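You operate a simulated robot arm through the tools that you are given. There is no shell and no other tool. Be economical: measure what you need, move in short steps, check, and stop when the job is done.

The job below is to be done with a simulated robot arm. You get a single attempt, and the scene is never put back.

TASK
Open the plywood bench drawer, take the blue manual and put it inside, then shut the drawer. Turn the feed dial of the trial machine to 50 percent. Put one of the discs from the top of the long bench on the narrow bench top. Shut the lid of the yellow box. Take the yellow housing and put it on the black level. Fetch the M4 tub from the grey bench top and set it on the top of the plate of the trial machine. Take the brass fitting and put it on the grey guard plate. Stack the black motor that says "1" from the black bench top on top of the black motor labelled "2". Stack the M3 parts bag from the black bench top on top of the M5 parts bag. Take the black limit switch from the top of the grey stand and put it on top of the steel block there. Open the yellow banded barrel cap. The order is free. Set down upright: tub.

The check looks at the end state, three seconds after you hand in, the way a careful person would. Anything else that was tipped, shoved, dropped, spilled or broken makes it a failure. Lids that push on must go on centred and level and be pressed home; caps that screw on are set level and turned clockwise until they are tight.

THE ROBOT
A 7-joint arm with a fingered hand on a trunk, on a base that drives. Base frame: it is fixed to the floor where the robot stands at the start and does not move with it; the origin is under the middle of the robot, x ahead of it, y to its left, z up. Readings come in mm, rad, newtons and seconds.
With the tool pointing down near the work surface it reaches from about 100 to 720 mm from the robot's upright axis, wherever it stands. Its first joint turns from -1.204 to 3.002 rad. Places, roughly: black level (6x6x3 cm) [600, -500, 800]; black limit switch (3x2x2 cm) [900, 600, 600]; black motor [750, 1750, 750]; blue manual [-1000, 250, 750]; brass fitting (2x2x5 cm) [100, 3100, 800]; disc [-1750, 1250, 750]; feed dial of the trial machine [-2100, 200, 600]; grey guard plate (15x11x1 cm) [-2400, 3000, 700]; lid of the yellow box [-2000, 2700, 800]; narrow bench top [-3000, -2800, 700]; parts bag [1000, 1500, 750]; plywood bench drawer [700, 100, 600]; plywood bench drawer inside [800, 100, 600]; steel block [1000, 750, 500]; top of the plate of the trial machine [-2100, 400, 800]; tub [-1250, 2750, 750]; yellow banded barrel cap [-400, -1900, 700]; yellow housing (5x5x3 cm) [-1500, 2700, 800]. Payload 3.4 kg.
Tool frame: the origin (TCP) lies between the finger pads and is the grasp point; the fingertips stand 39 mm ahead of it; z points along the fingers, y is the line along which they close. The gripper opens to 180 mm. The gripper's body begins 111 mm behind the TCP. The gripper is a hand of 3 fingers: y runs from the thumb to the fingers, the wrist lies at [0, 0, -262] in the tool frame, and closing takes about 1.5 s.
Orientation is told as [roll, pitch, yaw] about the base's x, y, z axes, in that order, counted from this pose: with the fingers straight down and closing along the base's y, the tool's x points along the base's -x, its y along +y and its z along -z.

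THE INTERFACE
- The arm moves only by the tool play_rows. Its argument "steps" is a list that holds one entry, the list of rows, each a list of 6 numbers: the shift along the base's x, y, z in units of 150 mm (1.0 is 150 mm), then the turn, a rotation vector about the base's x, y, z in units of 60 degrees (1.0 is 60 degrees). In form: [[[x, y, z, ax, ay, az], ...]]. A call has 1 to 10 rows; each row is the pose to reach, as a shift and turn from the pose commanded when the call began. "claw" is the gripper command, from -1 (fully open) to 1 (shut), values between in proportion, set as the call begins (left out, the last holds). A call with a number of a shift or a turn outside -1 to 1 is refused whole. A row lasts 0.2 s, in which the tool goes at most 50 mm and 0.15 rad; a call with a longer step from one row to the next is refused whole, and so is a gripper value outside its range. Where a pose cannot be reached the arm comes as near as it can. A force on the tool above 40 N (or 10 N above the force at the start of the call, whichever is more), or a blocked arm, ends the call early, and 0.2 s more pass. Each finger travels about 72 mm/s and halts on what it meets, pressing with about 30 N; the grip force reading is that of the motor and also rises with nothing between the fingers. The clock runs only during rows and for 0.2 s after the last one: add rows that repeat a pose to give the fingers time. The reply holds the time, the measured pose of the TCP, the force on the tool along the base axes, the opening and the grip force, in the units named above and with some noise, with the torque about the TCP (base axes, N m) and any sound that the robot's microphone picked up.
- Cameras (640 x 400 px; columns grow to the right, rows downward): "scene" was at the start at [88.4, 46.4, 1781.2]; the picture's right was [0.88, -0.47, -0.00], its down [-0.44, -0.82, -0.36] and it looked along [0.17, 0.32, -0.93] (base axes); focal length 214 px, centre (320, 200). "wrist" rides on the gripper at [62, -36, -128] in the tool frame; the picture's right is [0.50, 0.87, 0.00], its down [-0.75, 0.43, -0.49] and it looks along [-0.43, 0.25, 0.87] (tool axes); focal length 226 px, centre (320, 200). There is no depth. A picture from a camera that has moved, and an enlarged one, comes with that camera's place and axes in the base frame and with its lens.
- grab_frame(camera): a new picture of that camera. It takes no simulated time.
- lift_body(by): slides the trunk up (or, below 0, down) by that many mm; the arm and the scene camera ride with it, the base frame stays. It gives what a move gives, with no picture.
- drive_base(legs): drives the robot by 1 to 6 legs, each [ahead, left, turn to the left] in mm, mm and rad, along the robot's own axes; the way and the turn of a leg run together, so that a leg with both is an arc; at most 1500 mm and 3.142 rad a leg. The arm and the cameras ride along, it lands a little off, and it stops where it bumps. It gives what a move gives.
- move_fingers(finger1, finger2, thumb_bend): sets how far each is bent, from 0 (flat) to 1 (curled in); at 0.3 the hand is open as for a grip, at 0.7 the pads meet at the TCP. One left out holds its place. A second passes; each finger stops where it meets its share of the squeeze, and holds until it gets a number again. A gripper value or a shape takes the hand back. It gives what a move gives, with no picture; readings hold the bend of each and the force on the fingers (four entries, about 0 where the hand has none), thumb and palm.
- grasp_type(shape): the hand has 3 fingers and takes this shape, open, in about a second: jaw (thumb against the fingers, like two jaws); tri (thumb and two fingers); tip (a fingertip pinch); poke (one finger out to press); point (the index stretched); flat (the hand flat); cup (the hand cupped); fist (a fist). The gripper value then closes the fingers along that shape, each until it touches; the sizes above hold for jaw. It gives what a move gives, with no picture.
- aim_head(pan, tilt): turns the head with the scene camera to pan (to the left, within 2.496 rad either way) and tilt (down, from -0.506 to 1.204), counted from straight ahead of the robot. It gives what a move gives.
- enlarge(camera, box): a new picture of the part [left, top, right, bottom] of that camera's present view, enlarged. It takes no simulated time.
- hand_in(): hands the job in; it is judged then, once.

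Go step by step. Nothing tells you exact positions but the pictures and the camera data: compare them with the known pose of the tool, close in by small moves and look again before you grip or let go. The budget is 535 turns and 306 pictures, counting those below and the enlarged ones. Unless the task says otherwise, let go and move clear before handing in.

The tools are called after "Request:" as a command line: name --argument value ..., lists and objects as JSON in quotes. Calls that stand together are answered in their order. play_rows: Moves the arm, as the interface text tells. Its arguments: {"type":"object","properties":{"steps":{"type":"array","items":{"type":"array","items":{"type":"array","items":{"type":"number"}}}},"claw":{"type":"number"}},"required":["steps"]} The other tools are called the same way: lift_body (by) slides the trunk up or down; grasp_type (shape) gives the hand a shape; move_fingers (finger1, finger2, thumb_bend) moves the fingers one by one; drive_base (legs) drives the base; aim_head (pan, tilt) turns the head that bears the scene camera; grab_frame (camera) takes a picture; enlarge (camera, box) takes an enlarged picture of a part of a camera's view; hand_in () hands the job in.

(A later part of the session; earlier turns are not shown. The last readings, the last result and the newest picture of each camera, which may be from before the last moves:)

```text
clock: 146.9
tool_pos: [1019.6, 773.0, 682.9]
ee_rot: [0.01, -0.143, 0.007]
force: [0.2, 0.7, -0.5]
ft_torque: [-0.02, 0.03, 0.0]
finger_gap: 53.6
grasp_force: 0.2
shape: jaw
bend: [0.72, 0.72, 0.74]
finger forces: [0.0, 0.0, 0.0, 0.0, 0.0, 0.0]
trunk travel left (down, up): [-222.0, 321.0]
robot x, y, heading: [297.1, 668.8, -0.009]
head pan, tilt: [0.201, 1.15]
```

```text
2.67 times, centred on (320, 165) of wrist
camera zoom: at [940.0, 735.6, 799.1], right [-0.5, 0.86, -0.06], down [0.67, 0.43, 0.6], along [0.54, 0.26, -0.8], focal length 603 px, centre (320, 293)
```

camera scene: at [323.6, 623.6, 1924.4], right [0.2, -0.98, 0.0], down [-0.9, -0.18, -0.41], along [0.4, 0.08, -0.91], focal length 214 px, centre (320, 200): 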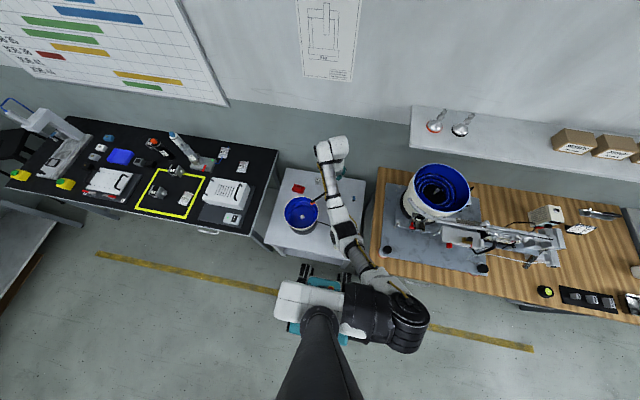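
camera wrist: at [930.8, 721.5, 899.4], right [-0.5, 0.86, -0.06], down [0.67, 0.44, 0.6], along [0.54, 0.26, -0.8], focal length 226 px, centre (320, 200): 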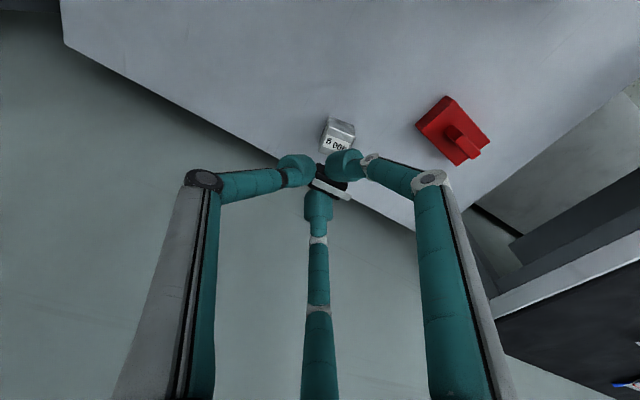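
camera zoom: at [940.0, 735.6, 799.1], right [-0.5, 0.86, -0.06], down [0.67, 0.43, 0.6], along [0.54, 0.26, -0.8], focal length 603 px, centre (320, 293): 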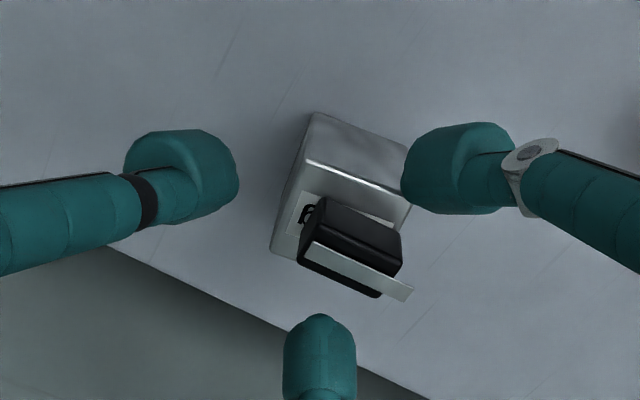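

The switch rests on the block. Moving up to view it.

Request:
play_rows --steps '[[[0, 0, 0.1, 0, 0, 0], [0, 0, 0.3, 0, 0, 0], [0, 0, 0.6, 0, 0, 0], [-0.1, 0, 0.8, 0, 0, 0], [-0.3, 0, 0.9, 0, 0, 0], [-0.3, 0, 0.9, 0, 0, 0]]]'

Request:
grab_frame --camera "wrist"

```text
clock: 148.3
tool_pos: [972.5, 773.7, 814.9]
ee_rot: [0.011, -0.143, 0.007]
force: [-0.1, -0.2, 0.2]
ft_torque: [-0.04, -0.04, 0.0]
finger_gap: 54.0
grasp_force: 0.0
shape: jaw
bend: [0.72, 0.72, 0.74]
finger forces: [0.0, 0.1, 0.0, 0.0, 0.0, 0.0]
trunk travel left (down, up): [-222.0, 321.0]
robot x, y, heading: [295.1, 664.7, -0.01]
head pan, tilt: [0.201, 1.15]
```

```text
217 pictures are left
camera wrist: at [893.7, 735.4, 931.1], right [-0.5, 0.86, -0.06], down [0.67, 0.43, 0.6], along [0.54, 0.26, -0.8], focal length 226 px, centre (320, 200)
```

wrist: 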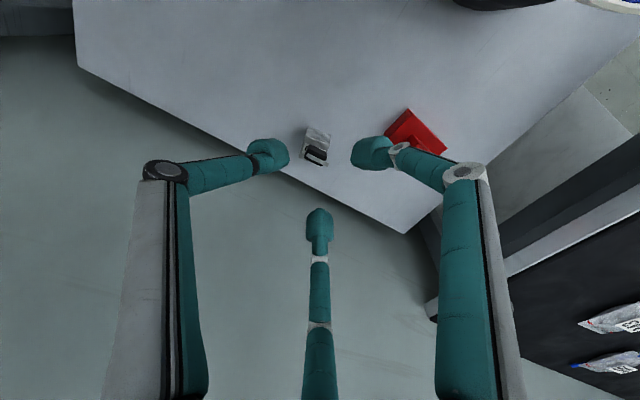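

Done. Next: the black bench (motors and bags). I raise, back off, drive left and look.

Request:
lift_body --by 200

Request:
drive_base --legs '[[-260, 0, 0], [0, 900, 0]]'

Request:
aim_head --pan 0.0 --tilt 1.0

Request:
grab_frame --camera "scene"

Request:
grab_frame --camera "wrist"

```text
clock: 150.5
tool_pos: [974.0, 774.1, 1017.1]
ee_rot: [0.009, -0.142, 0.006]
force: [-0.9, 0.8, -0.1]
ft_torque: [0.02, 0.0, 0.0]
finger_gap: 53.7
grasp_force: 0.1
shape: jaw
bend: [0.72, 0.72, 0.74]
finger forces: [0.0, 0.0, 0.1, 0.0, 0.0, 0.0]
trunk travel left (down, up): [-422.0, 121.0]
robot x, y, heading: [291.5, 664.7, -0.004]
head pan, tilt: [0.201, 1.15]
```

```text
clock: 156.7
tool_pos: [721.0, 1685.1, 1018.0]
ee_rot: [0.013, -0.143, 0.006]
force: [0.1, 0.1, -0.9]
ft_torque: [0.02, 0.03, -0.03]
finger_gap: 53.8
grasp_force: 0.0
shape: jaw
bend: [0.72, 0.72, 0.74]
finger forces: [0.1, 0.0, 0.1, 0.0, 0.0, 0.0]
trunk travel left (down, up): [-422.0, 121.0]
robot x, y, heading: [42.1, 1576.7, -0.001]
head pan, tilt: [0.201, 1.15]
```

```text
clock: 157.5
tool_pos: [720.4, 1687.2, 1019.0]
ee_rot: [0.01, -0.145, 0.008]
force: [-0.3, -0.1, -0.2]
ft_torque: [-0.02, 0.03, 0.0]
finger_gap: 53.6
grasp_force: 0.1
shape: jaw
bend: [0.72, 0.72, 0.74]
finger forces: [0.1, 0.0, 0.1, 0.1, 0.1, 0.0]
trunk travel left (down, up): [-422.0, 121.0]
robot x, y, heading: [44.4, 1578.6, -0.007]
head pan, tilt: [0.0, 1.0]
```

```text
216 pictures are left
camera scene: at [97.2, 1576.2, 1940.7], right [0.0, -1.0, 0.0], down [-0.84, 0.0, -0.54], along [0.54, 0.0, -0.84], focal length 214 px, centre (320, 200)
```

scene: 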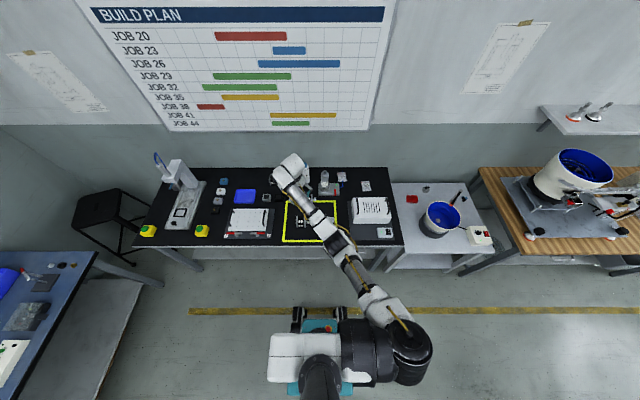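

```text
215 pictures are left
camera wrist: at [640.3, 1648.6, 1135.5], right [-0.5, 0.86, -0.06], down [0.67, 0.43, 0.6], along [0.55, 0.26, -0.8], focal length 226 px, centre (320, 200)
```

wrist: 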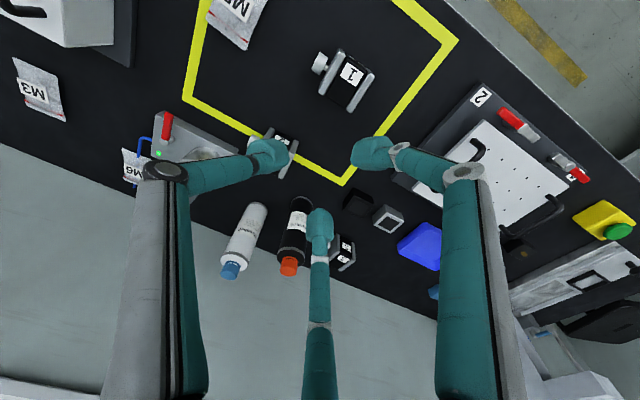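

Request:
enlarge --camera "wrist" --box '[180, 0, 500, 200]'

Request:
enlarge --camera "wrist" --box '[0, 0, 280, 175]'

Request:
enlarge --camera "wrist" --box '[210, 180, 450, 330]'

Request:
enlarge --camera "scene" --box '[200, 150, 410, 260]'

```text
2.00 times, centred on (340, 100) of wrist
camera zoom: at [640.3, 1648.6, 1135.5], right [-0.5, 0.86, -0.06], down [0.67, 0.43, 0.6], along [0.55, 0.26, -0.8], focal length 452 px, centre (280, 400)
```

zoom: 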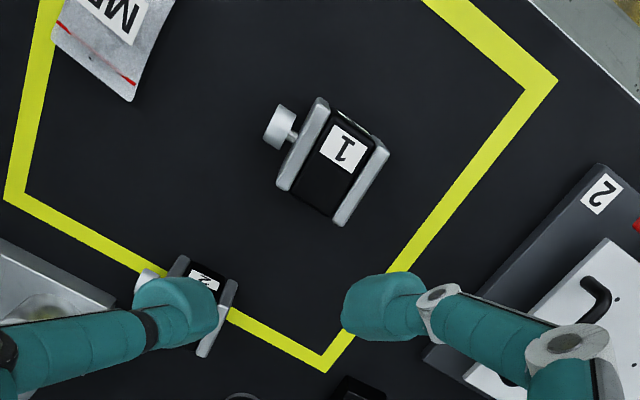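

```text
2.29 times, centred on (140, 88) of wrist
camera zoom: at [640.3, 1648.6, 1135.5], right [-0.5, 0.86, -0.06], down [0.67, 0.43, 0.6], along [0.55, 0.26, -0.8], focal length 517 px, centre (731, 457)
```

zoom: 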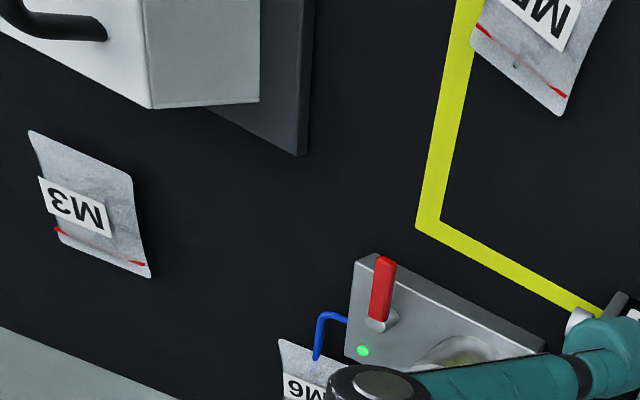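

```text
2.67 times, centred on (330, 255) of wrist
camera zoom: at [640.3, 1648.6, 1135.5], right [-0.5, 0.86, -0.06], down [0.67, 0.43, 0.6], along [0.55, 0.26, -0.8], focal length 603 px, centre (293, 53)
```

zoom: 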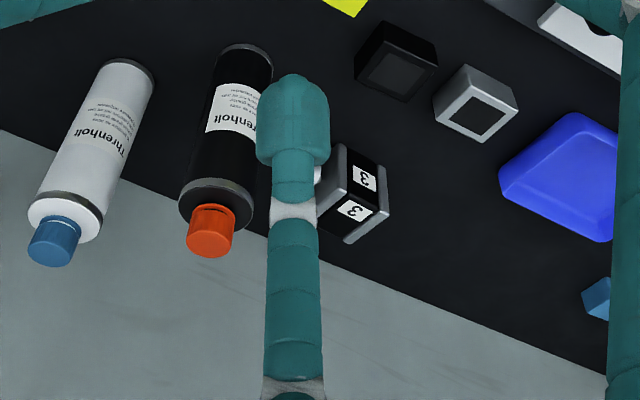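

```text
3.05 times, centred on (305, 205) of scene
camera zoom: at [97.2, 1576.2, 1940.7], right [0.0, -1.0, 0.0], down [-0.84, 0.0, -0.54], along [0.54, 0.0, -0.84], focal length 654 px, centre (366, 185)
```

zoom: 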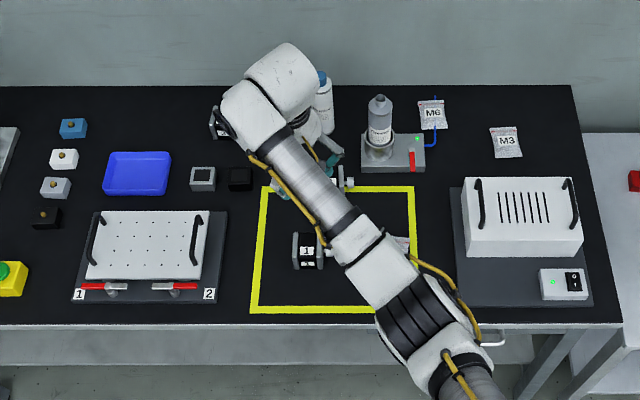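

Motor 1 is about (682, 1694), motor 2 about (816, 1650), bag M5 about (712, 1513), bag M3 about (974, 1258). I straighten the hand and go above motor 1.

Request:
play_rows --steps '[[[-0.15, 0, -0.1, 0, 0.137, 0], [-0.27, 0.03, -0.3, 0, 0.137, 0], [-0.27, 0.03, -0.6, 0, 0.137, 0], [-0.27, 0.03, -0.7, 0, 0.137, 0], [-0.27, 0.03, -0.7, 0, 0.137, 0]]]' --claw -0.4

Request:
grab_frame --camera "wrist"

Request:
enlarge --camera "wrist" --box '[200, 60, 440, 210]'

```text
clock: 158.7
tool_pos: [677.9, 1692.9, 913.7]
ee_rot: [0.01, -0.003, 0.009]
force: [-0.9, 0.4, 0.3]
ft_torque: [-0.01, 0.0, 0.01]
finger_gap: 125.7
grasp_force: 0.1
shape: jaw
bend: [0.63, 0.63, 0.63]
finger forces: [0.0, 0.0, 0.0, 0.0, 0.1, 0.0]
trunk travel left (down, up): [-422.0, 121.0]
robot x, y, heading: [44.5, 1577.0, -0.004]
head pan, tilt: [0.0, 1.0]
```

```text
210 pictures are left
camera wrist: at [617.1, 1654.2, 1040.2], right [-0.51, 0.86, 0.01], down [0.75, 0.44, 0.5], along [0.43, 0.26, -0.87], focal length 226 px, centre (320, 200)
```

wrist: 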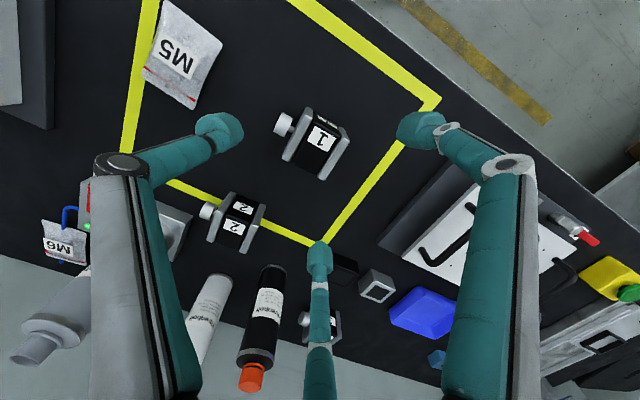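

```text
2.67 times, centred on (320, 135) of wrist
camera zoom: at [617.1, 1654.2, 1040.2], right [-0.51, 0.86, 0.01], down [0.75, 0.44, 0.5], along [0.43, 0.26, -0.87], focal length 603 px, centre (320, 373)
```

zoom: 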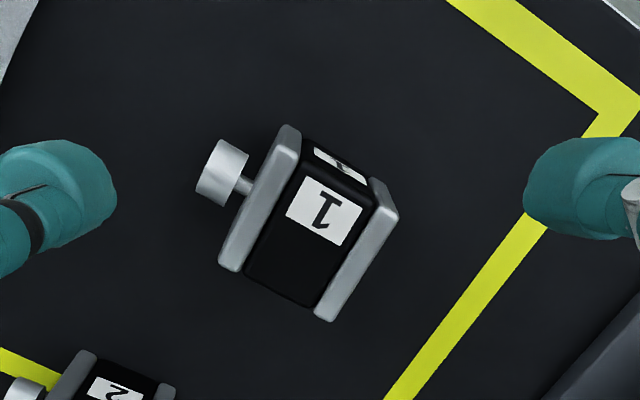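

Motor 1 is about a 50 mm cube, centre (684, 1689), shaft toward −y. I want the thumb on its +y face, so I test turning the hand by 180°.

Request:
play_rows --steps '[[[0, 0, 0, 0, 0, -0.14], [0, 0, 0, 0, 0, -0.28], [0, 0, 0, 0, 0, -0.42], [0, 0, 0, 0, 0, -0.56], [0, 0, 0, 0, 0, -0.7], [0, 0, 0, 0, 0, -0.84], [0, 0, 0, 0, 0, -0.98], [0, 0, 0, 0, 0, -1.0]]]'

Request:
play_rows --steps '[[[0, 0, 0, 0, 0, -0.14], [0, 0, 0, 0, 0, -0.28], [0, 0, 0, 0, 0, -0.42], [0, 0, 0, 0, 0, -0.56], [0, 0, 0, 0, 0, -0.7], [0, 0, 0, 0, 0, -0.84], [0, 0, 0, 0, 0, -0.98], [0, 0, 0, 0, 0, -1.0]]]'

Request:
play_rows --steps '[[[0, 0, 0, 0, 0, -0.14], [0, 0, 0, 0, 0, -0.28], [0, 0, 0, 0, 0, -0.42], [0, 0, 0, 0, 0, -0.56], [0, 0, 0, 0, 0, -0.7], [0, 0, 0, 0, 0, -0.84], [0, 0, 0, 0, 0, -0.98], [0, 0, 0, 0, 0, -1.0]]]'

Request:
grab_frame --camera "wrist"

```text
clock: 160.5
tool_pos: [680.2, 1694.2, 914.3]
ee_rot: [0.01, -0.003, -1.044]
force: [0.9, 0.6, -0.4]
ft_torque: [-0.03, -0.03, -0.01]
finger_gap: 125.9
grasp_force: 0.0
shape: jaw
bend: [0.63, 0.63, 0.63]
finger forces: [0.0, 0.0, 0.1, 0.1, 0.0, 0.1]
trunk travel left (down, up): [-422.0, 121.0]
robot x, y, heading: [42.8, 1582.3, -0.004]
head pan, tilt: [0.0, 1.0]
```

```text
clock: 162.3
tool_pos: [679.5, 1692.3, 913.8]
ee_rot: [0.009, -0.004, -2.087]
force: [0.3, 0.6, 0.0]
ft_torque: [-0.03, -0.02, 0.01]
finger_gap: 125.6
grasp_force: 0.1
shape: jaw
bend: [0.63, 0.63, 0.63]
finger forces: [0.0, 0.0, 0.0, 0.0, 0.0, 0.1]
trunk travel left (down, up): [-422.0, 121.0]
robot x, y, heading: [38.2, 1579.9, 0.0]
head pan, tilt: [0.0, 1.0]
```

```text
clock: 164.1
tool_pos: [681.0, 1692.3, 914.0]
ee_rot: [0.011, -0.004, -3.137]
force: [0.0, 0.0, 0.0]
ft_torque: [0.02, 0.02, -0.02]
finger_gap: 125.6
grasp_force: 0.0
shape: jaw
bend: [0.63, 0.63, 0.63]
finger forces: [0.1, 0.0, 0.1, 0.0, 0.0, 0.0]
trunk travel left (down, up): [-422.0, 121.0]
robot x, y, heading: [41.7, 1584.7, -0.007]
head pan, tilt: [0.0, 1.0]
```

```text
208 pictures are left
camera wrist: at [743.1, 1730.7, 1040.6], right [0.5, -0.86, 0.01], down [-0.75, -0.43, 0.5], along [-0.43, -0.26, -0.87], focal length 226 px, centre (320, 200)
```

wrist: 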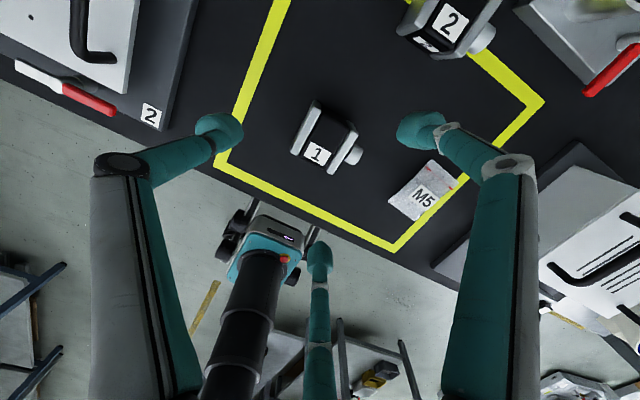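

The hand can do it. Descending around motor 1.

Request:
play_rows --steps '[[[0.02, -0.02, -0.2, 0, 0, 0], [0.03, -0.025, -0.5, 0, 0, 0], [0.03, -0.025, -0.7, 0, 0, 0], [0.03, -0.025, -0.7, 0, 0, 0]]]'

Request:
grab_frame --camera "wrist"

```text
clock: 165.1
tool_pos: [686.7, 1689.4, 809.8]
ee_rot: [0.009, -0.003, -3.133]
force: [0.4, 0.1, -0.5]
ft_torque: [0.08, 0.01, 0.02]
finger_gap: 125.6
grasp_force: 0.0
shape: jaw
bend: [0.63, 0.63, 0.63]
finger forces: [0.1, 0.0, 0.0, 0.0, 0.0, 0.1]
trunk travel left (down, up): [-422.0, 121.0]
robot x, y, heading: [41.1, 1576.8, -0.001]
head pan, tilt: [0.0, 1.0]
```

```text
207 pictures are left
camera wrist: at [748.6, 1726.3, 935.9], right [0.51, -0.86, 0.01], down [-0.75, -0.44, 0.5], along [-0.43, -0.26, -0.87], focal length 226 px, centre (320, 200)
```

wrist: 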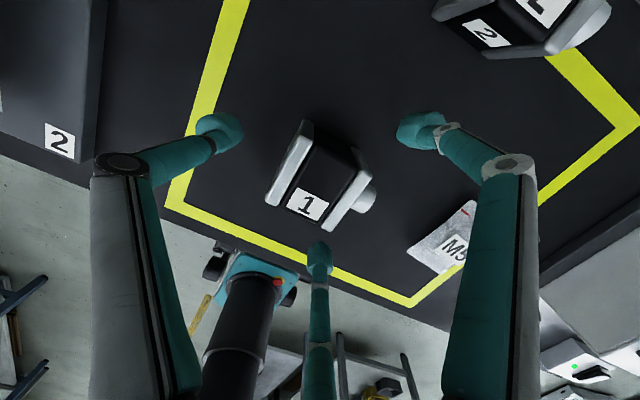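

Request:
play_rows --steps '[[[0, 0, -0.09, 0, 0, 0], [0, 0, -0.09, 0, 0, 0]]]'

Request:
play_rows --steps '[[[0, 0, 0, 0, 0, 0], [0, 0, 0, 0, 0, 0], [0, 0, 0, 0, 0, 0], [0, 0, 0, 0, 0, 0], [0, 0, 0, 0, 0, 0], [0, 0, 0, 0, 0, 0]]]' --claw 1

Request:
grab_frame --camera "wrist"

```text
clock: 165.7
tool_pos: [685.2, 1689.0, 796.9]
ee_rot: [0.01, -0.006, -3.134]
force: [-0.5, 0.0, 0.5]
ft_torque: [0.03, 0.0, 0.03]
finger_gap: 125.9
grasp_force: 0.0
shape: jaw
bend: [0.63, 0.63, 0.63]
finger forces: [0.0, 0.1, 0.1, 0.0, 0.0, 0.1]
trunk travel left (down, up): [-422.0, 121.0]
robot x, y, heading: [47.6, 1580.4, -0.002]
head pan, tilt: [0.0, 1.0]
```

```text
clock: 167.1
tool_pos: [685.1, 1690.0, 796.4]
ee_rot: [0.01, -0.005, -3.134]
force: [0.4, 2.7, 1.0]
ft_torque: [0.11, 0.01, 0.01]
finger_gap: 56.0
grasp_force: 30.2
shape: jaw
bend: [0.72, 0.72, 0.75]
finger forces: [24.2, 24.2, 0.0, 0.1, 28.0, 0.1]
trunk travel left (down, up): [-422.0, 121.0]
robot x, y, heading: [42.4, 1580.2, -0.005]
head pan, tilt: [0.0, 1.0]
```

```text
206 pictures are left
camera wrist: at [748.3, 1727.5, 921.9], right [0.51, -0.86, 0.01], down [-0.75, -0.44, 0.5], along [-0.43, -0.26, -0.87], focal length 226 px, centre (320, 200)
```

wrist: 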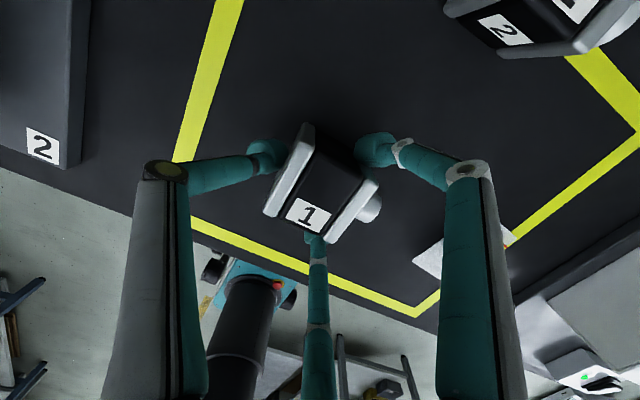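

Good grip. Lifting 90 mm and driving forward 200 mm toward motor 2.

Request:
play_rows --steps '[[[0, 0, 0.2, 0, 0, 0], [0, 0, 0.4, 0, 0, 0], [0, 0, 0.7, 0, 0, 0], [0, 0, 0.7, 0, 0, 0]]]'

Request:
grab_frame --camera "wrist"

```text
clock: 168.1
tool_pos: [682.7, 1689.8, 900.4]
ee_rot: [0.01, -0.007, -3.134]
force: [0.7, -0.7, -6.8]
ft_torque: [0.03, 0.02, -0.02]
finger_gap: 55.5
grasp_force: 29.9
shape: jaw
bend: [0.72, 0.72, 0.75]
finger forces: [25.0, 24.9, 0.0, 0.0, 27.0, 0.0]
trunk travel left (down, up): [-422.0, 121.0]
robot x, y, heading: [40.3, 1579.8, -0.002]
head pan, tilt: [0.0, 1.0]
```

```text
205 pictures are left
camera wrist: at [746.0, 1727.9, 1026.9], right [0.51, -0.86, 0.01], down [-0.75, -0.44, 0.5], along [-0.43, -0.26, -0.87], focal length 226 px, centre (320, 200)
```

wrist: 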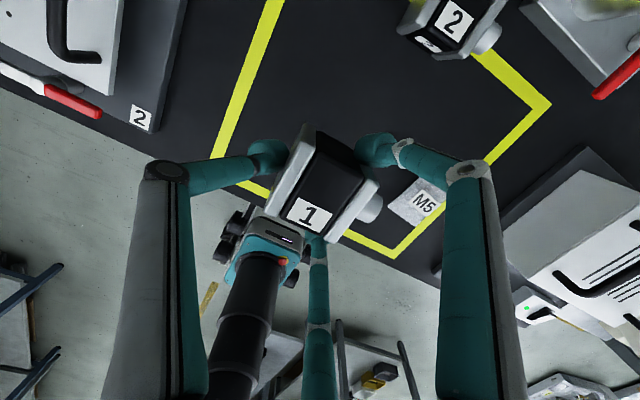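

Request:
drive_base --legs '[[120, 0, 0]]'

Request:
grab_frame --camera "wrist"

Request:
enlarge --camera "scene" --box '[220, 130, 400, 250]'

```text
clock: 169.3
tool_pos: [802.5, 1688.9, 899.6]
ee_rot: [0.011, -0.006, -3.135]
force: [0.4, 0.3, -8.3]
ft_torque: [0.02, -0.02, 0.0]
finger_gap: 55.0
grasp_force: 29.5
shape: jaw
bend: [0.72, 0.72, 0.75]
finger forces: [24.9, 24.9, 0.0, 0.0, 26.8, 0.0]
trunk travel left (down, up): [-422.0, 121.0]
robot x, y, heading: [160.9, 1579.0, -0.003]
head pan, tilt: [0.0, 1.0]
```

```text
204 pictures are left
camera wrist: at [866.3, 1727.7, 1026.4], right [0.51, -0.86, 0.01], down [-0.75, -0.44, 0.5], along [-0.43, -0.26, -0.86], focal length 226 px, centre (320, 200)
```

wrist: 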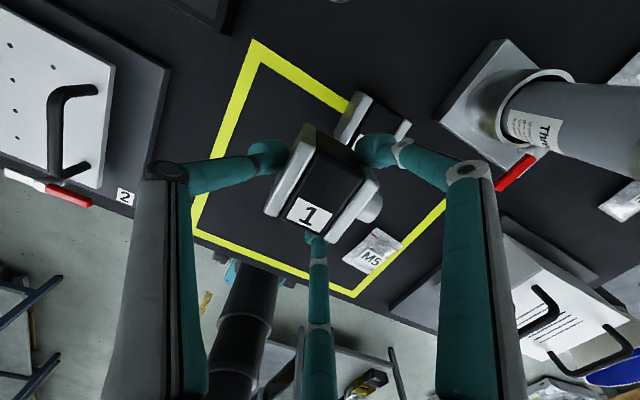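

```text
3.33 times, centred on (310, 190) of scene
camera zoom: at [219.6, 1579.4, 1940.7], right [0.0, -1.0, 0.0], down [-0.84, 0.0, -0.54], along [0.54, 0.0, -0.84], focal length 715 px, centre (353, 233)
```

zoom: 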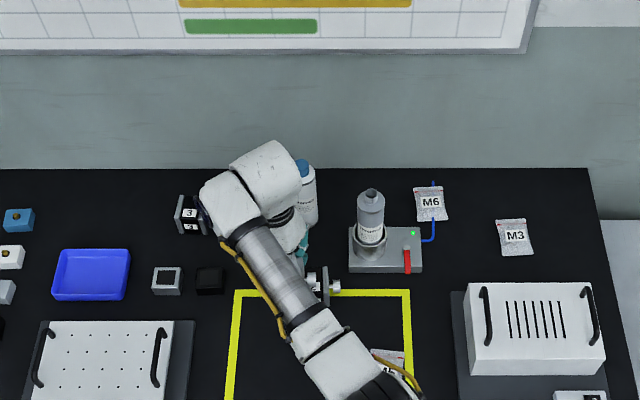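

Request:
enlarge --camera "wrist" --box '[270, 60, 430, 160]'

```text
4.00 times, centred on (350, 110) of wrist
camera zoom: at [866.3, 1727.7, 1026.4], right [0.51, -0.86, 0.01], down [-0.75, -0.44, 0.5], along [-0.43, -0.26, -0.86], focal length 904 px, centre (200, 560)
```

zoom: 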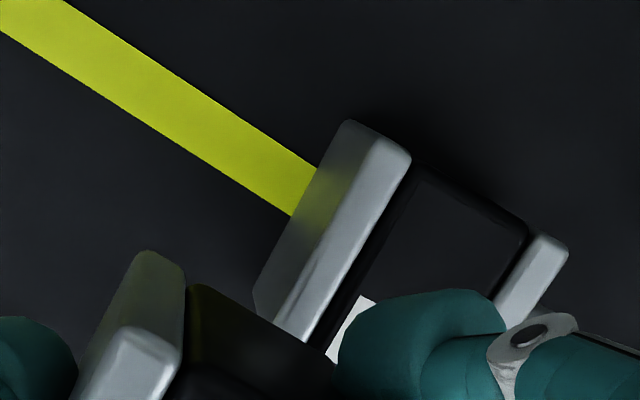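

Request:
enlarge --camera "wrist" --box '[240, 110, 400, 260]'

```text
2.67 times, centred on (320, 185) of wrist
camera zoom: at [866.3, 1727.7, 1026.4], right [0.51, -0.86, 0.01], down [-0.75, -0.44, 0.5], along [-0.43, -0.26, -0.86], focal length 603 px, centre (320, 240)
```

zoom: 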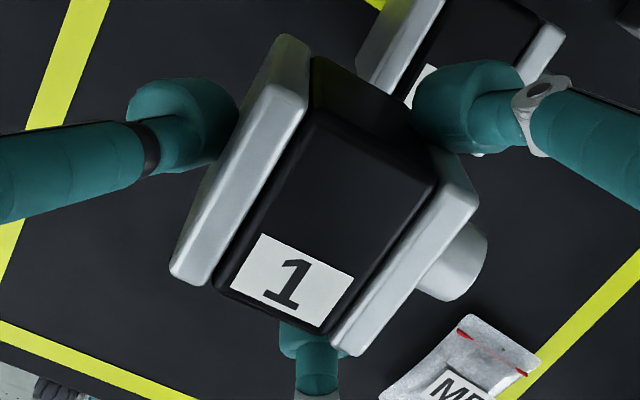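

Request:
play_rows --steps '[[[0.1, -0.09, 0, 0, 0, 0.06], [0.2, -0.18, 0, 0, 0, 0.117], [0.277, -0.249, 0, 0, 0, 0.117], [0.277, -0.249, 0, 0, 0, 0.117], [0.277, -0.249, 0, 0, 0, 0.117], [0.277, -0.249, 0, 0, 0, 0.117]]]'

Request:
enlarge --camera "wrist" --box '[200, 60, 440, 280]'

Request:
enlarge --camera "scene" --box '[270, 140, 370, 230]'

```text
clock: 170.7
tool_pos: [842.0, 1652.2, 901.7]
ee_rot: [0.009, -0.005, -3.01]
force: [0.9, 0.4, -7.2]
ft_torque: [0.05, 0.01, -0.01]
finger_gap: 54.9
grasp_force: 30.1
shape: jaw
bend: [0.72, 0.72, 0.75]
finger forces: [25.0, 24.9, 0.0, 0.0, 26.8, 0.1]
trunk travel left (down, up): [-422.0, 121.0]
robot x, y, heading: [160.6, 1579.1, -0.004]
head pan, tilt: [0.0, 1.0]
```

```text
1.82 times, centred on (320, 170) of wrist
camera zoom: at [900.5, 1697.8, 1027.6], right [0.61, -0.79, 0.01], down [-0.69, -0.52, 0.5], along [-0.39, -0.31, -0.87], focal length 411 px, centre (320, 254)
```

zoom: 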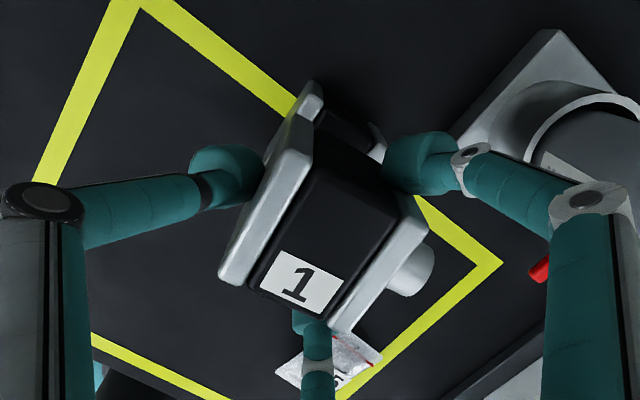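

```text
4.44 times, centred on (320, 185) of scene
camera zoom: at [219.6, 1578.4, 1940.7], right [0.0, -1.0, 0.0], down [-0.84, 0.0, -0.54], along [0.54, 0.0, -0.84], focal length 953 px, centre (320, 267)
```

zoom: 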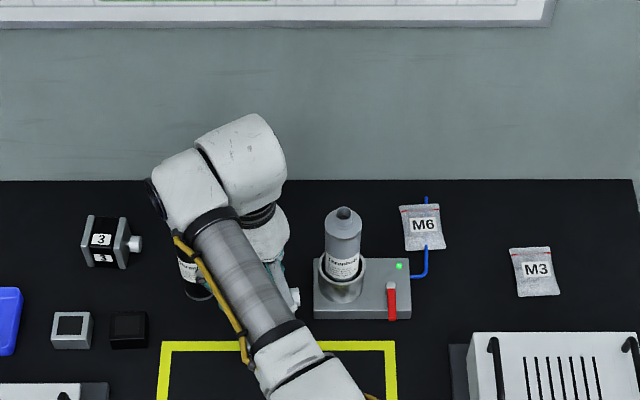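

Motor 1 is over motor 2 within about 3 mm. Lowering.

Request:
play_rows --steps '[[[-0.01, -0.015, -0.15, 0, 0, 0], [-0.01, -0.015, -0.28, 0, 0, 0], [-0.01, -0.015, -0.28, 0, 0, 0]]]'

Request:
enlarge --camera "wrist" --box '[200, 60, 440, 280]'

```text
clock: 171.5
tool_pos: [840.5, 1652.6, 858.8]
ee_rot: [0.01, -0.004, -3.011]
force: [0.1, 0.6, -7.3]
ft_torque: [0.04, 0.02, 0.0]
finger_gap: 54.8
grasp_force: 29.9
shape: jaw
bend: [0.72, 0.72, 0.75]
finger forces: [24.8, 24.9, 0.1, 0.1, 26.7, 0.0]
trunk travel left (down, up): [-422.0, 121.0]
robot x, y, heading: [158.8, 1577.1, -0.003]
head pan, tilt: [0.0, 1.0]
```

```text
1.82 times, centred on (320, 170) of wrist
camera zoom: at [898.6, 1696.4, 985.4], right [0.61, -0.79, 0.01], down [-0.69, -0.52, 0.5], along [-0.39, -0.31, -0.87], focal length 411 px, centre (320, 254)
```

zoom: 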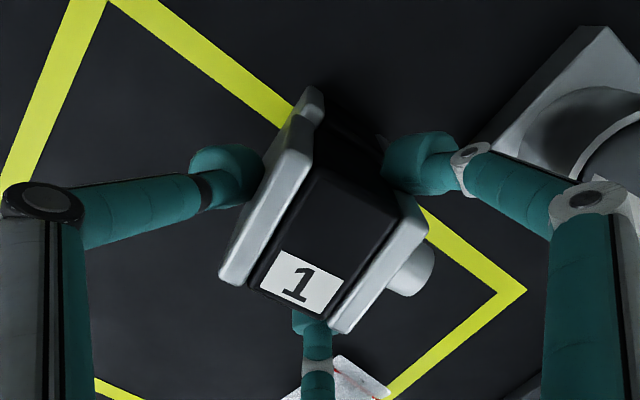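

Request:
play_rows --steps '[[[0, 0, -0.02, 0, 0, 0], [0, 0, -0.04, 0, 0, 0], [0, 0, -0.05, 0, 0, 0], [0, 0, -0.06, 0, 0, 0], [0, 0, -0.07, 0, 0, 0], [0, 0, -0.07, 0, 0, 0]]]'

```text
clock: 172.9
tool_pos: [840.7, 1650.7, 852.3]
ee_rot: [0.011, 0.0, -3.01]
force: [0.5, 0.5, 10.0]
ft_torque: [0.01, 0.04, 0.01]
finger_gap: 55.1
grasp_force: 30.0
shape: jaw
bend: [0.72, 0.72, 0.75]
finger forces: [25.4, 25.3, 0.0, 0.0, 28.0, 0.0]
trunk travel left (down, up): [-422.0, 121.0]
robot x, y, heading: [163.1, 1578.4, -0.005]
head pan, tilt: [0.0, 1.0]
```

Contact reached. Releasing.

Request:
play_rows --steps '[[[0, 0, 0.01, 0, 0, 0], [0, 0, 0.01, 0, 0, 0], [0, 0, 0.01, 0, 0, 0], [0, 0, 0.01, 0, 0, 0], [0, 0, 0.01, 0, 0, 0], [0, 0, 0.01, 0, 0, 0]]]' --claw -0.2

Request:
play_rows --steps '[[[0, 0, 0.1, 0, 0, 0], [0, 0, 0.4, 0, 0, 0], [0, 0, 0.7, 0, 0, 0], [0, 0, 1, 0, 0, 0], [0, 0, 1, 0, 0, 0]]]'

Request:
grab_frame --camera "wrist"

```text
clock: 174.3
tool_pos: [840.4, 1650.1, 851.7]
ee_rot: [0.011, -0.003, -3.011]
force: [-0.3, 0.3, 0.1]
ft_torque: [0.01, 0.0, 0.0]
finger_gap: 107.5
grasp_force: 0.0
shape: jaw
bend: [0.69, 0.69, 0.69]
finger forces: [0.1, 0.0, 0.0, 0.1, 0.0, 0.1]
trunk travel left (down, up): [-422.0, 121.0]
robot x, y, heading: [163.0, 1577.8, -0.003]
head pan, tilt: [0.0, 1.0]
```

```text
clock: 175.5
tool_pos: [844.2, 1648.8, 1001.9]
ee_rot: [0.01, -0.004, -3.01]
force: [0.3, -0.9, 0.0]
ft_torque: [0.0, 0.03, -0.02]
finger_gap: 107.7
grasp_force: 0.1
shape: jaw
bend: [0.69, 0.69, 0.69]
finger forces: [0.0, 0.1, 0.1, 0.0, 0.0, 0.0]
trunk travel left (down, up): [-422.0, 121.0]
robot x, y, heading: [165.9, 1579.9, -0.005]
head pan, tilt: [0.0, 1.0]
```

```text
197 pictures are left
camera wrist: at [901.4, 1694.1, 1128.7], right [0.61, -0.79, 0.01], down [-0.69, -0.52, 0.5], along [-0.39, -0.31, -0.87], focal length 226 px, centre (320, 200)
```

wrist: 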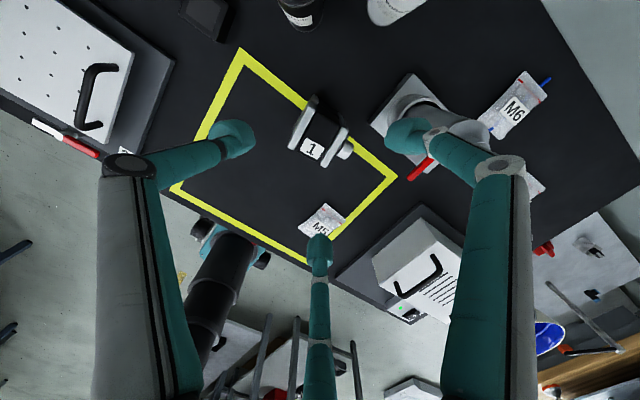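

Motors stacked. Now bag M3: driving right and forward to hover over it.

Request:
drive_base --legs '[[0, -385, 0], [95, 0, 0]]'

Request:
grab_frame --camera "wrist"

Request:
grab_frame --camera "scene"

```text
clock: 178.6
tool_pos: [938.3, 1273.6, 1001.0]
ee_rot: [0.015, -0.006, -3.009]
force: [0.1, 0.0, 0.1]
ft_torque: [-0.04, 0.01, -0.01]
finger_gap: 107.4
grasp_force: 0.0
shape: jaw
bend: [0.69, 0.69, 0.69]
finger forces: [0.0, 0.0, 0.0, 0.0, 0.0, 0.1]
trunk travel left (down, up): [-422.0, 121.0]
robot x, y, heading: [257.5, 1202.1, -0.002]
head pan, tilt: [0.0, 1.0]
```

```text
196 pictures are left
camera wrist: at [997.0, 1319.6, 1127.4], right [0.61, -0.79, 0.01], down [-0.69, -0.52, 0.5], along [-0.39, -0.31, -0.86], focal length 226 px, centre (320, 200)
```

wrist: 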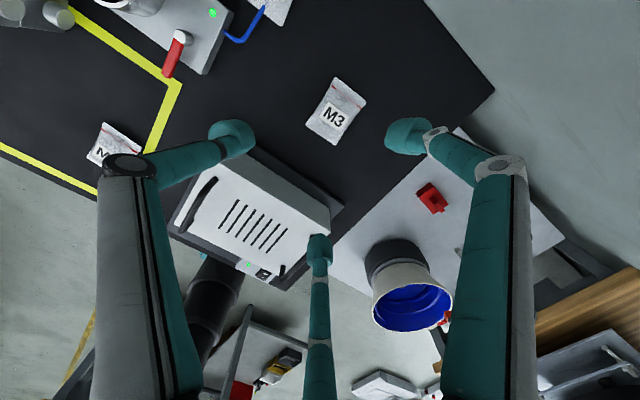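

```text
195 pictures are left
camera scene: at [313.7, 1204.8, 1940.8], right [0.0, -1.0, 0.0], down [-0.84, 0.0, -0.54], along [0.54, 0.0, -0.84], focal length 214 px, centre (320, 200)
```

scene: 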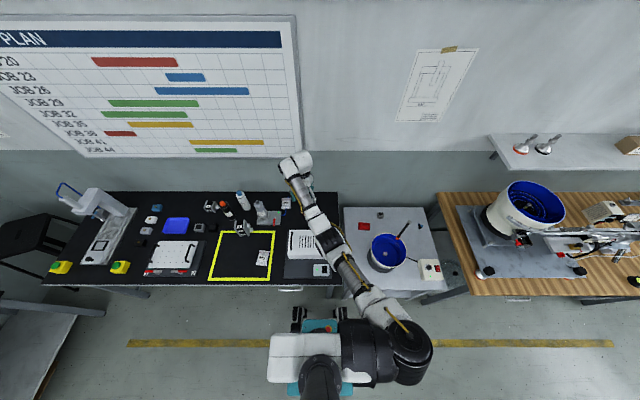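

Bag M3: about 82×57 mm, centre (968, 1262), long side along x. I turn the hand so the thumb is at its −x end.

Request:
play_rows --steps '[[[0.05, -0.02, 0, 0, 0, 0.14], [0.1, -0.04, 0, 0, 0, 0.28], [0.15, -0.06, 0, 0, 0, 0.42], [0.2, -0.08, 0, 0, 0, 0.56], [0.2, -0.08, 0, 0, 0, 0.7], [0.2, -0.08, 0, 0, 0, 0.7]]]'

Request:
play_rows --steps '[[[0, 0, -0.15, 0, 0, 0.14], [0, 0, -0.3, 0, 0, 0.28], [0, 0, -0.45, 0, 0, 0.42], [0, 0, -0.6, 0, 0, 0.56], [0, 0, -0.75, 0, 0, 0.675], [0, 0, -0.75, 0, 0, 0.675], [0, 0, -0.75, 0, 0, 0.675]]]' --claw -0.45

Request:
grab_frame --camera "wrist"

```text
clock: 180.0
tool_pos: [968.4, 1259.7, 1002.7]
ee_rot: [0.01, -0.002, -2.274]
force: [0.7, 0.4, 0.1]
ft_torque: [-0.02, -0.04, -0.02]
finger_gap: 107.8
grasp_force: 0.0
shape: jaw
bend: [0.69, 0.69, 0.69]
finger forces: [0.0, 0.1, 0.0, 0.0, 0.1, 0.0]
trunk travel left (down, up): [-422.0, 121.0]
robot x, y, heading: [254.8, 1202.5, -0.001]
head pan, tilt: [0.0, 1.0]
```

```text
clock: 181.6
tool_pos: [968.6, 1259.1, 890.6]
ee_rot: [0.01, 0.001, -1.568]
force: [-0.1, -0.3, -0.8]
ft_torque: [0.0, 0.0, 0.03]
finger_gap: 130.0
grasp_force: 0.1
shape: jaw
bend: [0.61, 0.61, 0.61]
finger forces: [0.0, 0.0, 0.1, 0.0, 0.1, 0.0]
trunk travel left (down, up): [-422.0, 121.0]
robot x, y, heading: [253.3, 1199.2, 0.001]
head pan, tilt: [0.0, 1.0]
```

```text
194 pictures are left
camera wrist: at [932.4, 1322.0, 1016.4], right [0.86, 0.5, 0.01], down [0.43, -0.75, 0.5], along [0.26, -0.43, -0.87], focal length 226 px, centre (320, 200)
```

wrist: 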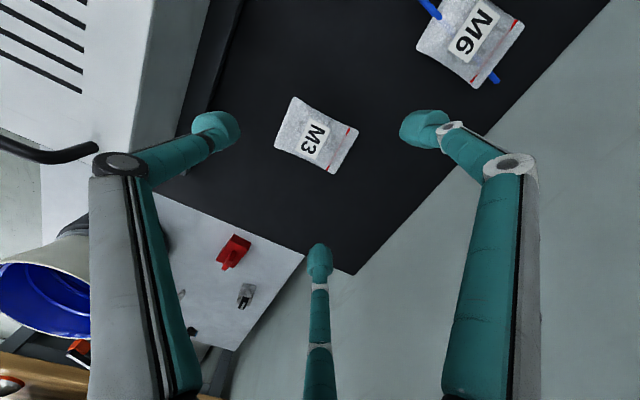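

Request:
play_rows --steps '[[[-0.01, 0.02, -0.3, 0, 0, 0], [-0.02, 0.02, -0.6, 0, 0, 0], [-0.02, 0.02, -0.62, 0, 0, 0], [-0.02, 0.02, -0.64, 0, 0, 0], [-0.02, 0.02, -0.66, 0, 0, 0], [-0.02, 0.02, -0.68, 0, 0, 0], [-0.02, 0.02, -0.68, 0, 0, 0]]]'

Request:
grab_frame --camera "wrist"

```text
clock: 183.2
tool_pos: [949.4, 1257.2, 806.0]
ee_rot: [0.01, 0.0, -1.569]
force: [0.6, -0.1, -1.1]
ft_torque: [0.01, -0.01, -0.05]
finger_gap: 130.7
grasp_force: 0.1
shape: jaw
bend: [0.61, 0.61, 0.61]
finger forces: [0.0, 0.1, 0.0, 0.0, 0.0, 0.0]
out of reach, approached as far as the arm can: row 1, 2, 3, 4, 5, 6, 7
trunk travel left (down, up): [-422.0, 121.0]
robot x, y, heading: [261.4, 1198.0, -0.003]
head pan, tilt: [0.0, 1.0]
```

```text
193 pictures are left
camera wrist: at [912.6, 1320.1, 932.0], right [0.86, 0.5, 0.01], down [0.43, -0.75, 0.5], along [0.26, -0.43, -0.87], focal length 226 px, centre (320, 200)
```

wrist: 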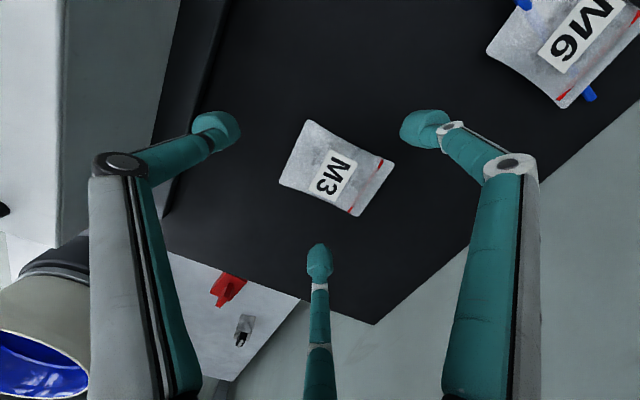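

Reach limit again; I raise the arm and lower the trunk.

Request:
play_rows --steps '[[[0, 0, 0.3, 0, 0, 0], [0.05, 0.02, 0.6, 0, 0, 0], [0.1, 0.03, 0.9, 0, 0, 0], [0.1, 0.03, 0.9, 0, 0, 0]]]'

Request:
lift_body --by -120

Request:
grab_frame --camera "wrist"

```text
clock: 184.2
tool_pos: [961.4, 1258.4, 942.5]
ee_rot: [0.008, 0.0, -1.569]
force: [0.1, 0.7, 0.3]
ft_torque: [0.01, 0.0, -0.01]
finger_gap: 130.2
grasp_force: 0.0
shape: jaw
bend: [0.61, 0.61, 0.61]
finger forces: [0.0, 0.0, 0.0, 0.0, 0.0, 0.0]
trunk travel left (down, up): [-422.0, 121.0]
robot x, y, heading: [260.9, 1196.5, -0.003]
head pan, tilt: [0.0, 1.0]
```

```text
clock: 185.7
tool_pos: [962.7, 1260.3, 821.7]
ee_rot: [0.011, -0.001, -1.569]
force: [0.2, 0.5, 0.4]
ft_torque: [0.0, 0.0, -0.02]
finger_gap: 130.5
grasp_force: 0.0
shape: jaw
bend: [0.61, 0.61, 0.61]
finger forces: [0.0, 0.0, 0.1, 0.0, 0.0, 0.0]
trunk travel left (down, up): [-302.0, 241.0]
robot x, y, heading: [257.8, 1196.5, 0.001]
head pan, tilt: [0.0, 1.0]
```

```text
192 pictures are left
camera wrist: at [924.7, 1322.8, 948.2], right [0.86, 0.5, 0.01], down [0.43, -0.75, 0.5], along [0.26, -0.43, -0.87], focal length 226 px, centre (320, 200)
```

wrist: 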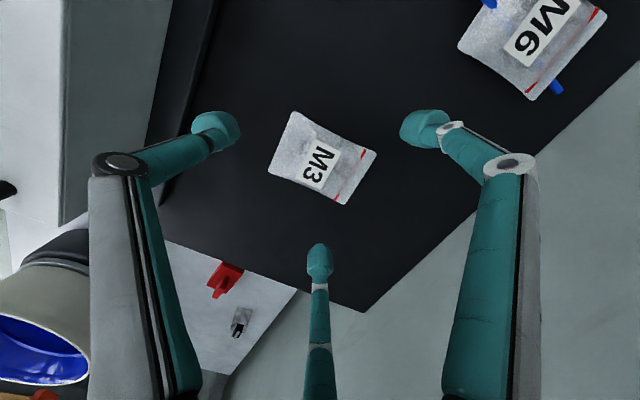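

Request:
play_rows --steps '[[[0.02, 0.015, -0.1, 0, 0, 0], [0.02, 0.015, -0.15, 0, 0, 0], [0.02, 0.015, -0.18, 0, 0, 0], [0.02, 0.015, -0.2, 0, 0, 0], [0.02, 0.015, -0.22, 0, 0, 0], [0.02, 0.015, -0.22, 0, 0, 0]]]'

Request:
grab_frame --camera "wrist"

```text
clock: 187.1
tool_pos: [965.6, 1262.8, 787.9]
ee_rot: [0.012, 0.001, -1.57]
force: [-0.4, -0.3, 0.7]
ft_torque: [-0.04, -0.01, 0.01]
finger_gap: 130.4
grasp_force: 0.1
shape: jaw
bend: [0.61, 0.61, 0.61]
finger forces: [0.0, 0.0, 0.1, 0.1, 0.0, 0.1]
trunk travel left (down, up): [-302.0, 241.0]
robot x, y, heading: [259.8, 1200.2, -0.001]
head pan, tilt: [0.0, 1.0]
```

```text
191 pictures are left
camera wrist: at [928.6, 1325.0, 914.4], right [0.86, 0.5, 0.01], down [0.43, -0.75, 0.5], along [0.26, -0.43, -0.87], focal length 226 px, centre (320, 200)
```

wrist: 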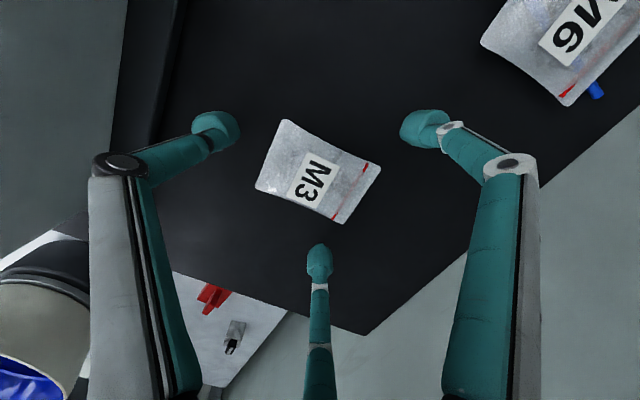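

Request:
play_rows --steps '[[[0, 0, -0.02, 0, 0, 0], [0, 0, -0.04, 0, 0, 0], [0, 0, -0.06, 0, 0, 0], [0, 0, -0.06, 0, 0, 0]]]'

```text
clock: 188.1
tool_pos: [965.9, 1262.4, 780.1]
ee_rot: [0.01, -0.001, -1.569]
force: [1.0, 0.5, 1.5]
ft_torque: [-0.04, 0.1, 0.0]
finger_gap: 130.0
grasp_force: 0.1
shape: jaw
bend: [0.61, 0.61, 0.61]
finger forces: [0.1, 0.0, 0.0, 0.0, 1.6, 0.0]
trunk travel left (down, up): [-302.0, 241.0]
robot x, y, heading: [260.9, 1197.5, -0.001]
head pan, tilt: [0.0, 1.0]
```

Request:
play_rows --steps '[[[0, 0, 0, 0, 0, 0], [0, 0, 0, 0, 0, 0], [0, 0, 0, 0, 0, 0], [0, 0, 0, 0, 0, 0], [0, 0, 0, 0, 0, 0], [0, 0, 0, 0, 0, 0]]]' --claw 1

Request:
grab_frame --camera "wrist"

```text
clock: 189.5
tool_pos: [965.2, 1263.1, 778.5]
ee_rot: [0.01, 0.0, -1.569]
force: [-1.1, 0.6, 4.6]
ft_torque: [0.04, 0.27, -0.04]
finger_gap: 71.6
grasp_force: 30.0
shape: jaw
bend: [0.72, 0.72, 0.72]
finger forces: [29.4, 30.6, 0.1, 0.1, 25.8, 0.0]
trunk travel left (down, up): [-302.0, 241.0]
robot x, y, heading: [259.3, 1196.0, -0.003]
head pan, tilt: [0.0, 1.0]
```

```text
190 pictures are left
camera wrist: at [927.7, 1324.7, 906.1], right [0.86, 0.5, 0.01], down [0.43, -0.75, 0.5], along [0.26, -0.43, -0.87], focal length 226 px, centre (320, 200)
```

wrist: 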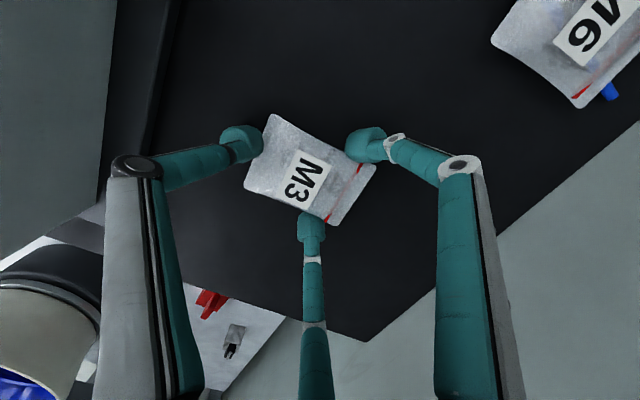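

Bag M3 is gripped. Lifting.

Request:
play_rows --steps '[[[0, 0, 0.1, 0, 0, 0], [0, 0, 0.4, 0, 0, 0], [0, 0, 0.7, 0, 0, 0], [0, 0, 1, 0, 0, 0], [0, 0, 1, 0, 0, 0]]]'

Request:
lift_body --by 120

Request:
grab_frame --camera "wrist"

```text
clock: 190.7
tool_pos: [964.9, 1260.6, 928.6]
ee_rot: [0.011, 0.0, -1.569]
force: [0.5, 0.2, -0.8]
ft_torque: [-0.03, -0.03, -0.02]
finger_gap: 71.3
grasp_force: 29.8
shape: jaw
bend: [0.72, 0.72, 0.72]
finger forces: [28.8, 30.0, 0.1, 0.1, 23.7, 0.1]
trunk travel left (down, up): [-302.0, 241.0]
robot x, y, heading: [258.1, 1199.1, -0.0]
head pan, tilt: [0.0, 1.0]
```

```text
clock: 192.2
tool_pos: [966.9, 1261.5, 1049.0]
ee_rot: [0.007, 0.0, -1.568]
force: [0.0, 0.6, -0.6]
ft_torque: [0.0, 0.0, 0.0]
finger_gap: 70.8
grasp_force: 29.2
shape: jaw
bend: [0.72, 0.72, 0.72]
finger forces: [28.7, 29.9, 0.1, 0.0, 23.6, 0.0]
trunk travel left (down, up): [-422.0, 121.0]
robot x, y, heading: [257.6, 1200.0, 0.003]
head pan, tilt: [0.0, 1.0]
```

```text
189 pictures are left
camera wrist: at [929.1, 1324.7, 1174.9], right [0.86, 0.5, 0.01], down [0.43, -0.75, 0.5], along [0.26, -0.43, -0.87], focal length 226 px, centre (320, 200)
```

wrist: 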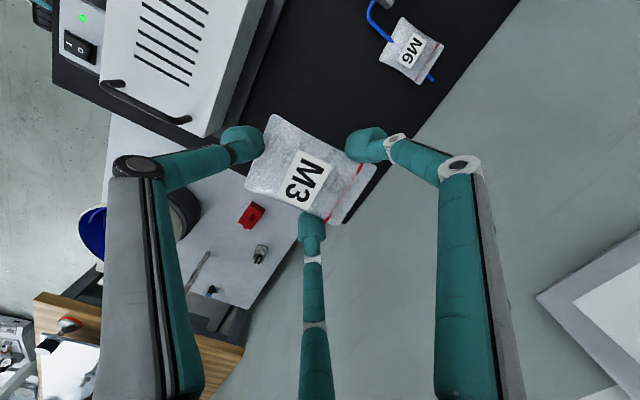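

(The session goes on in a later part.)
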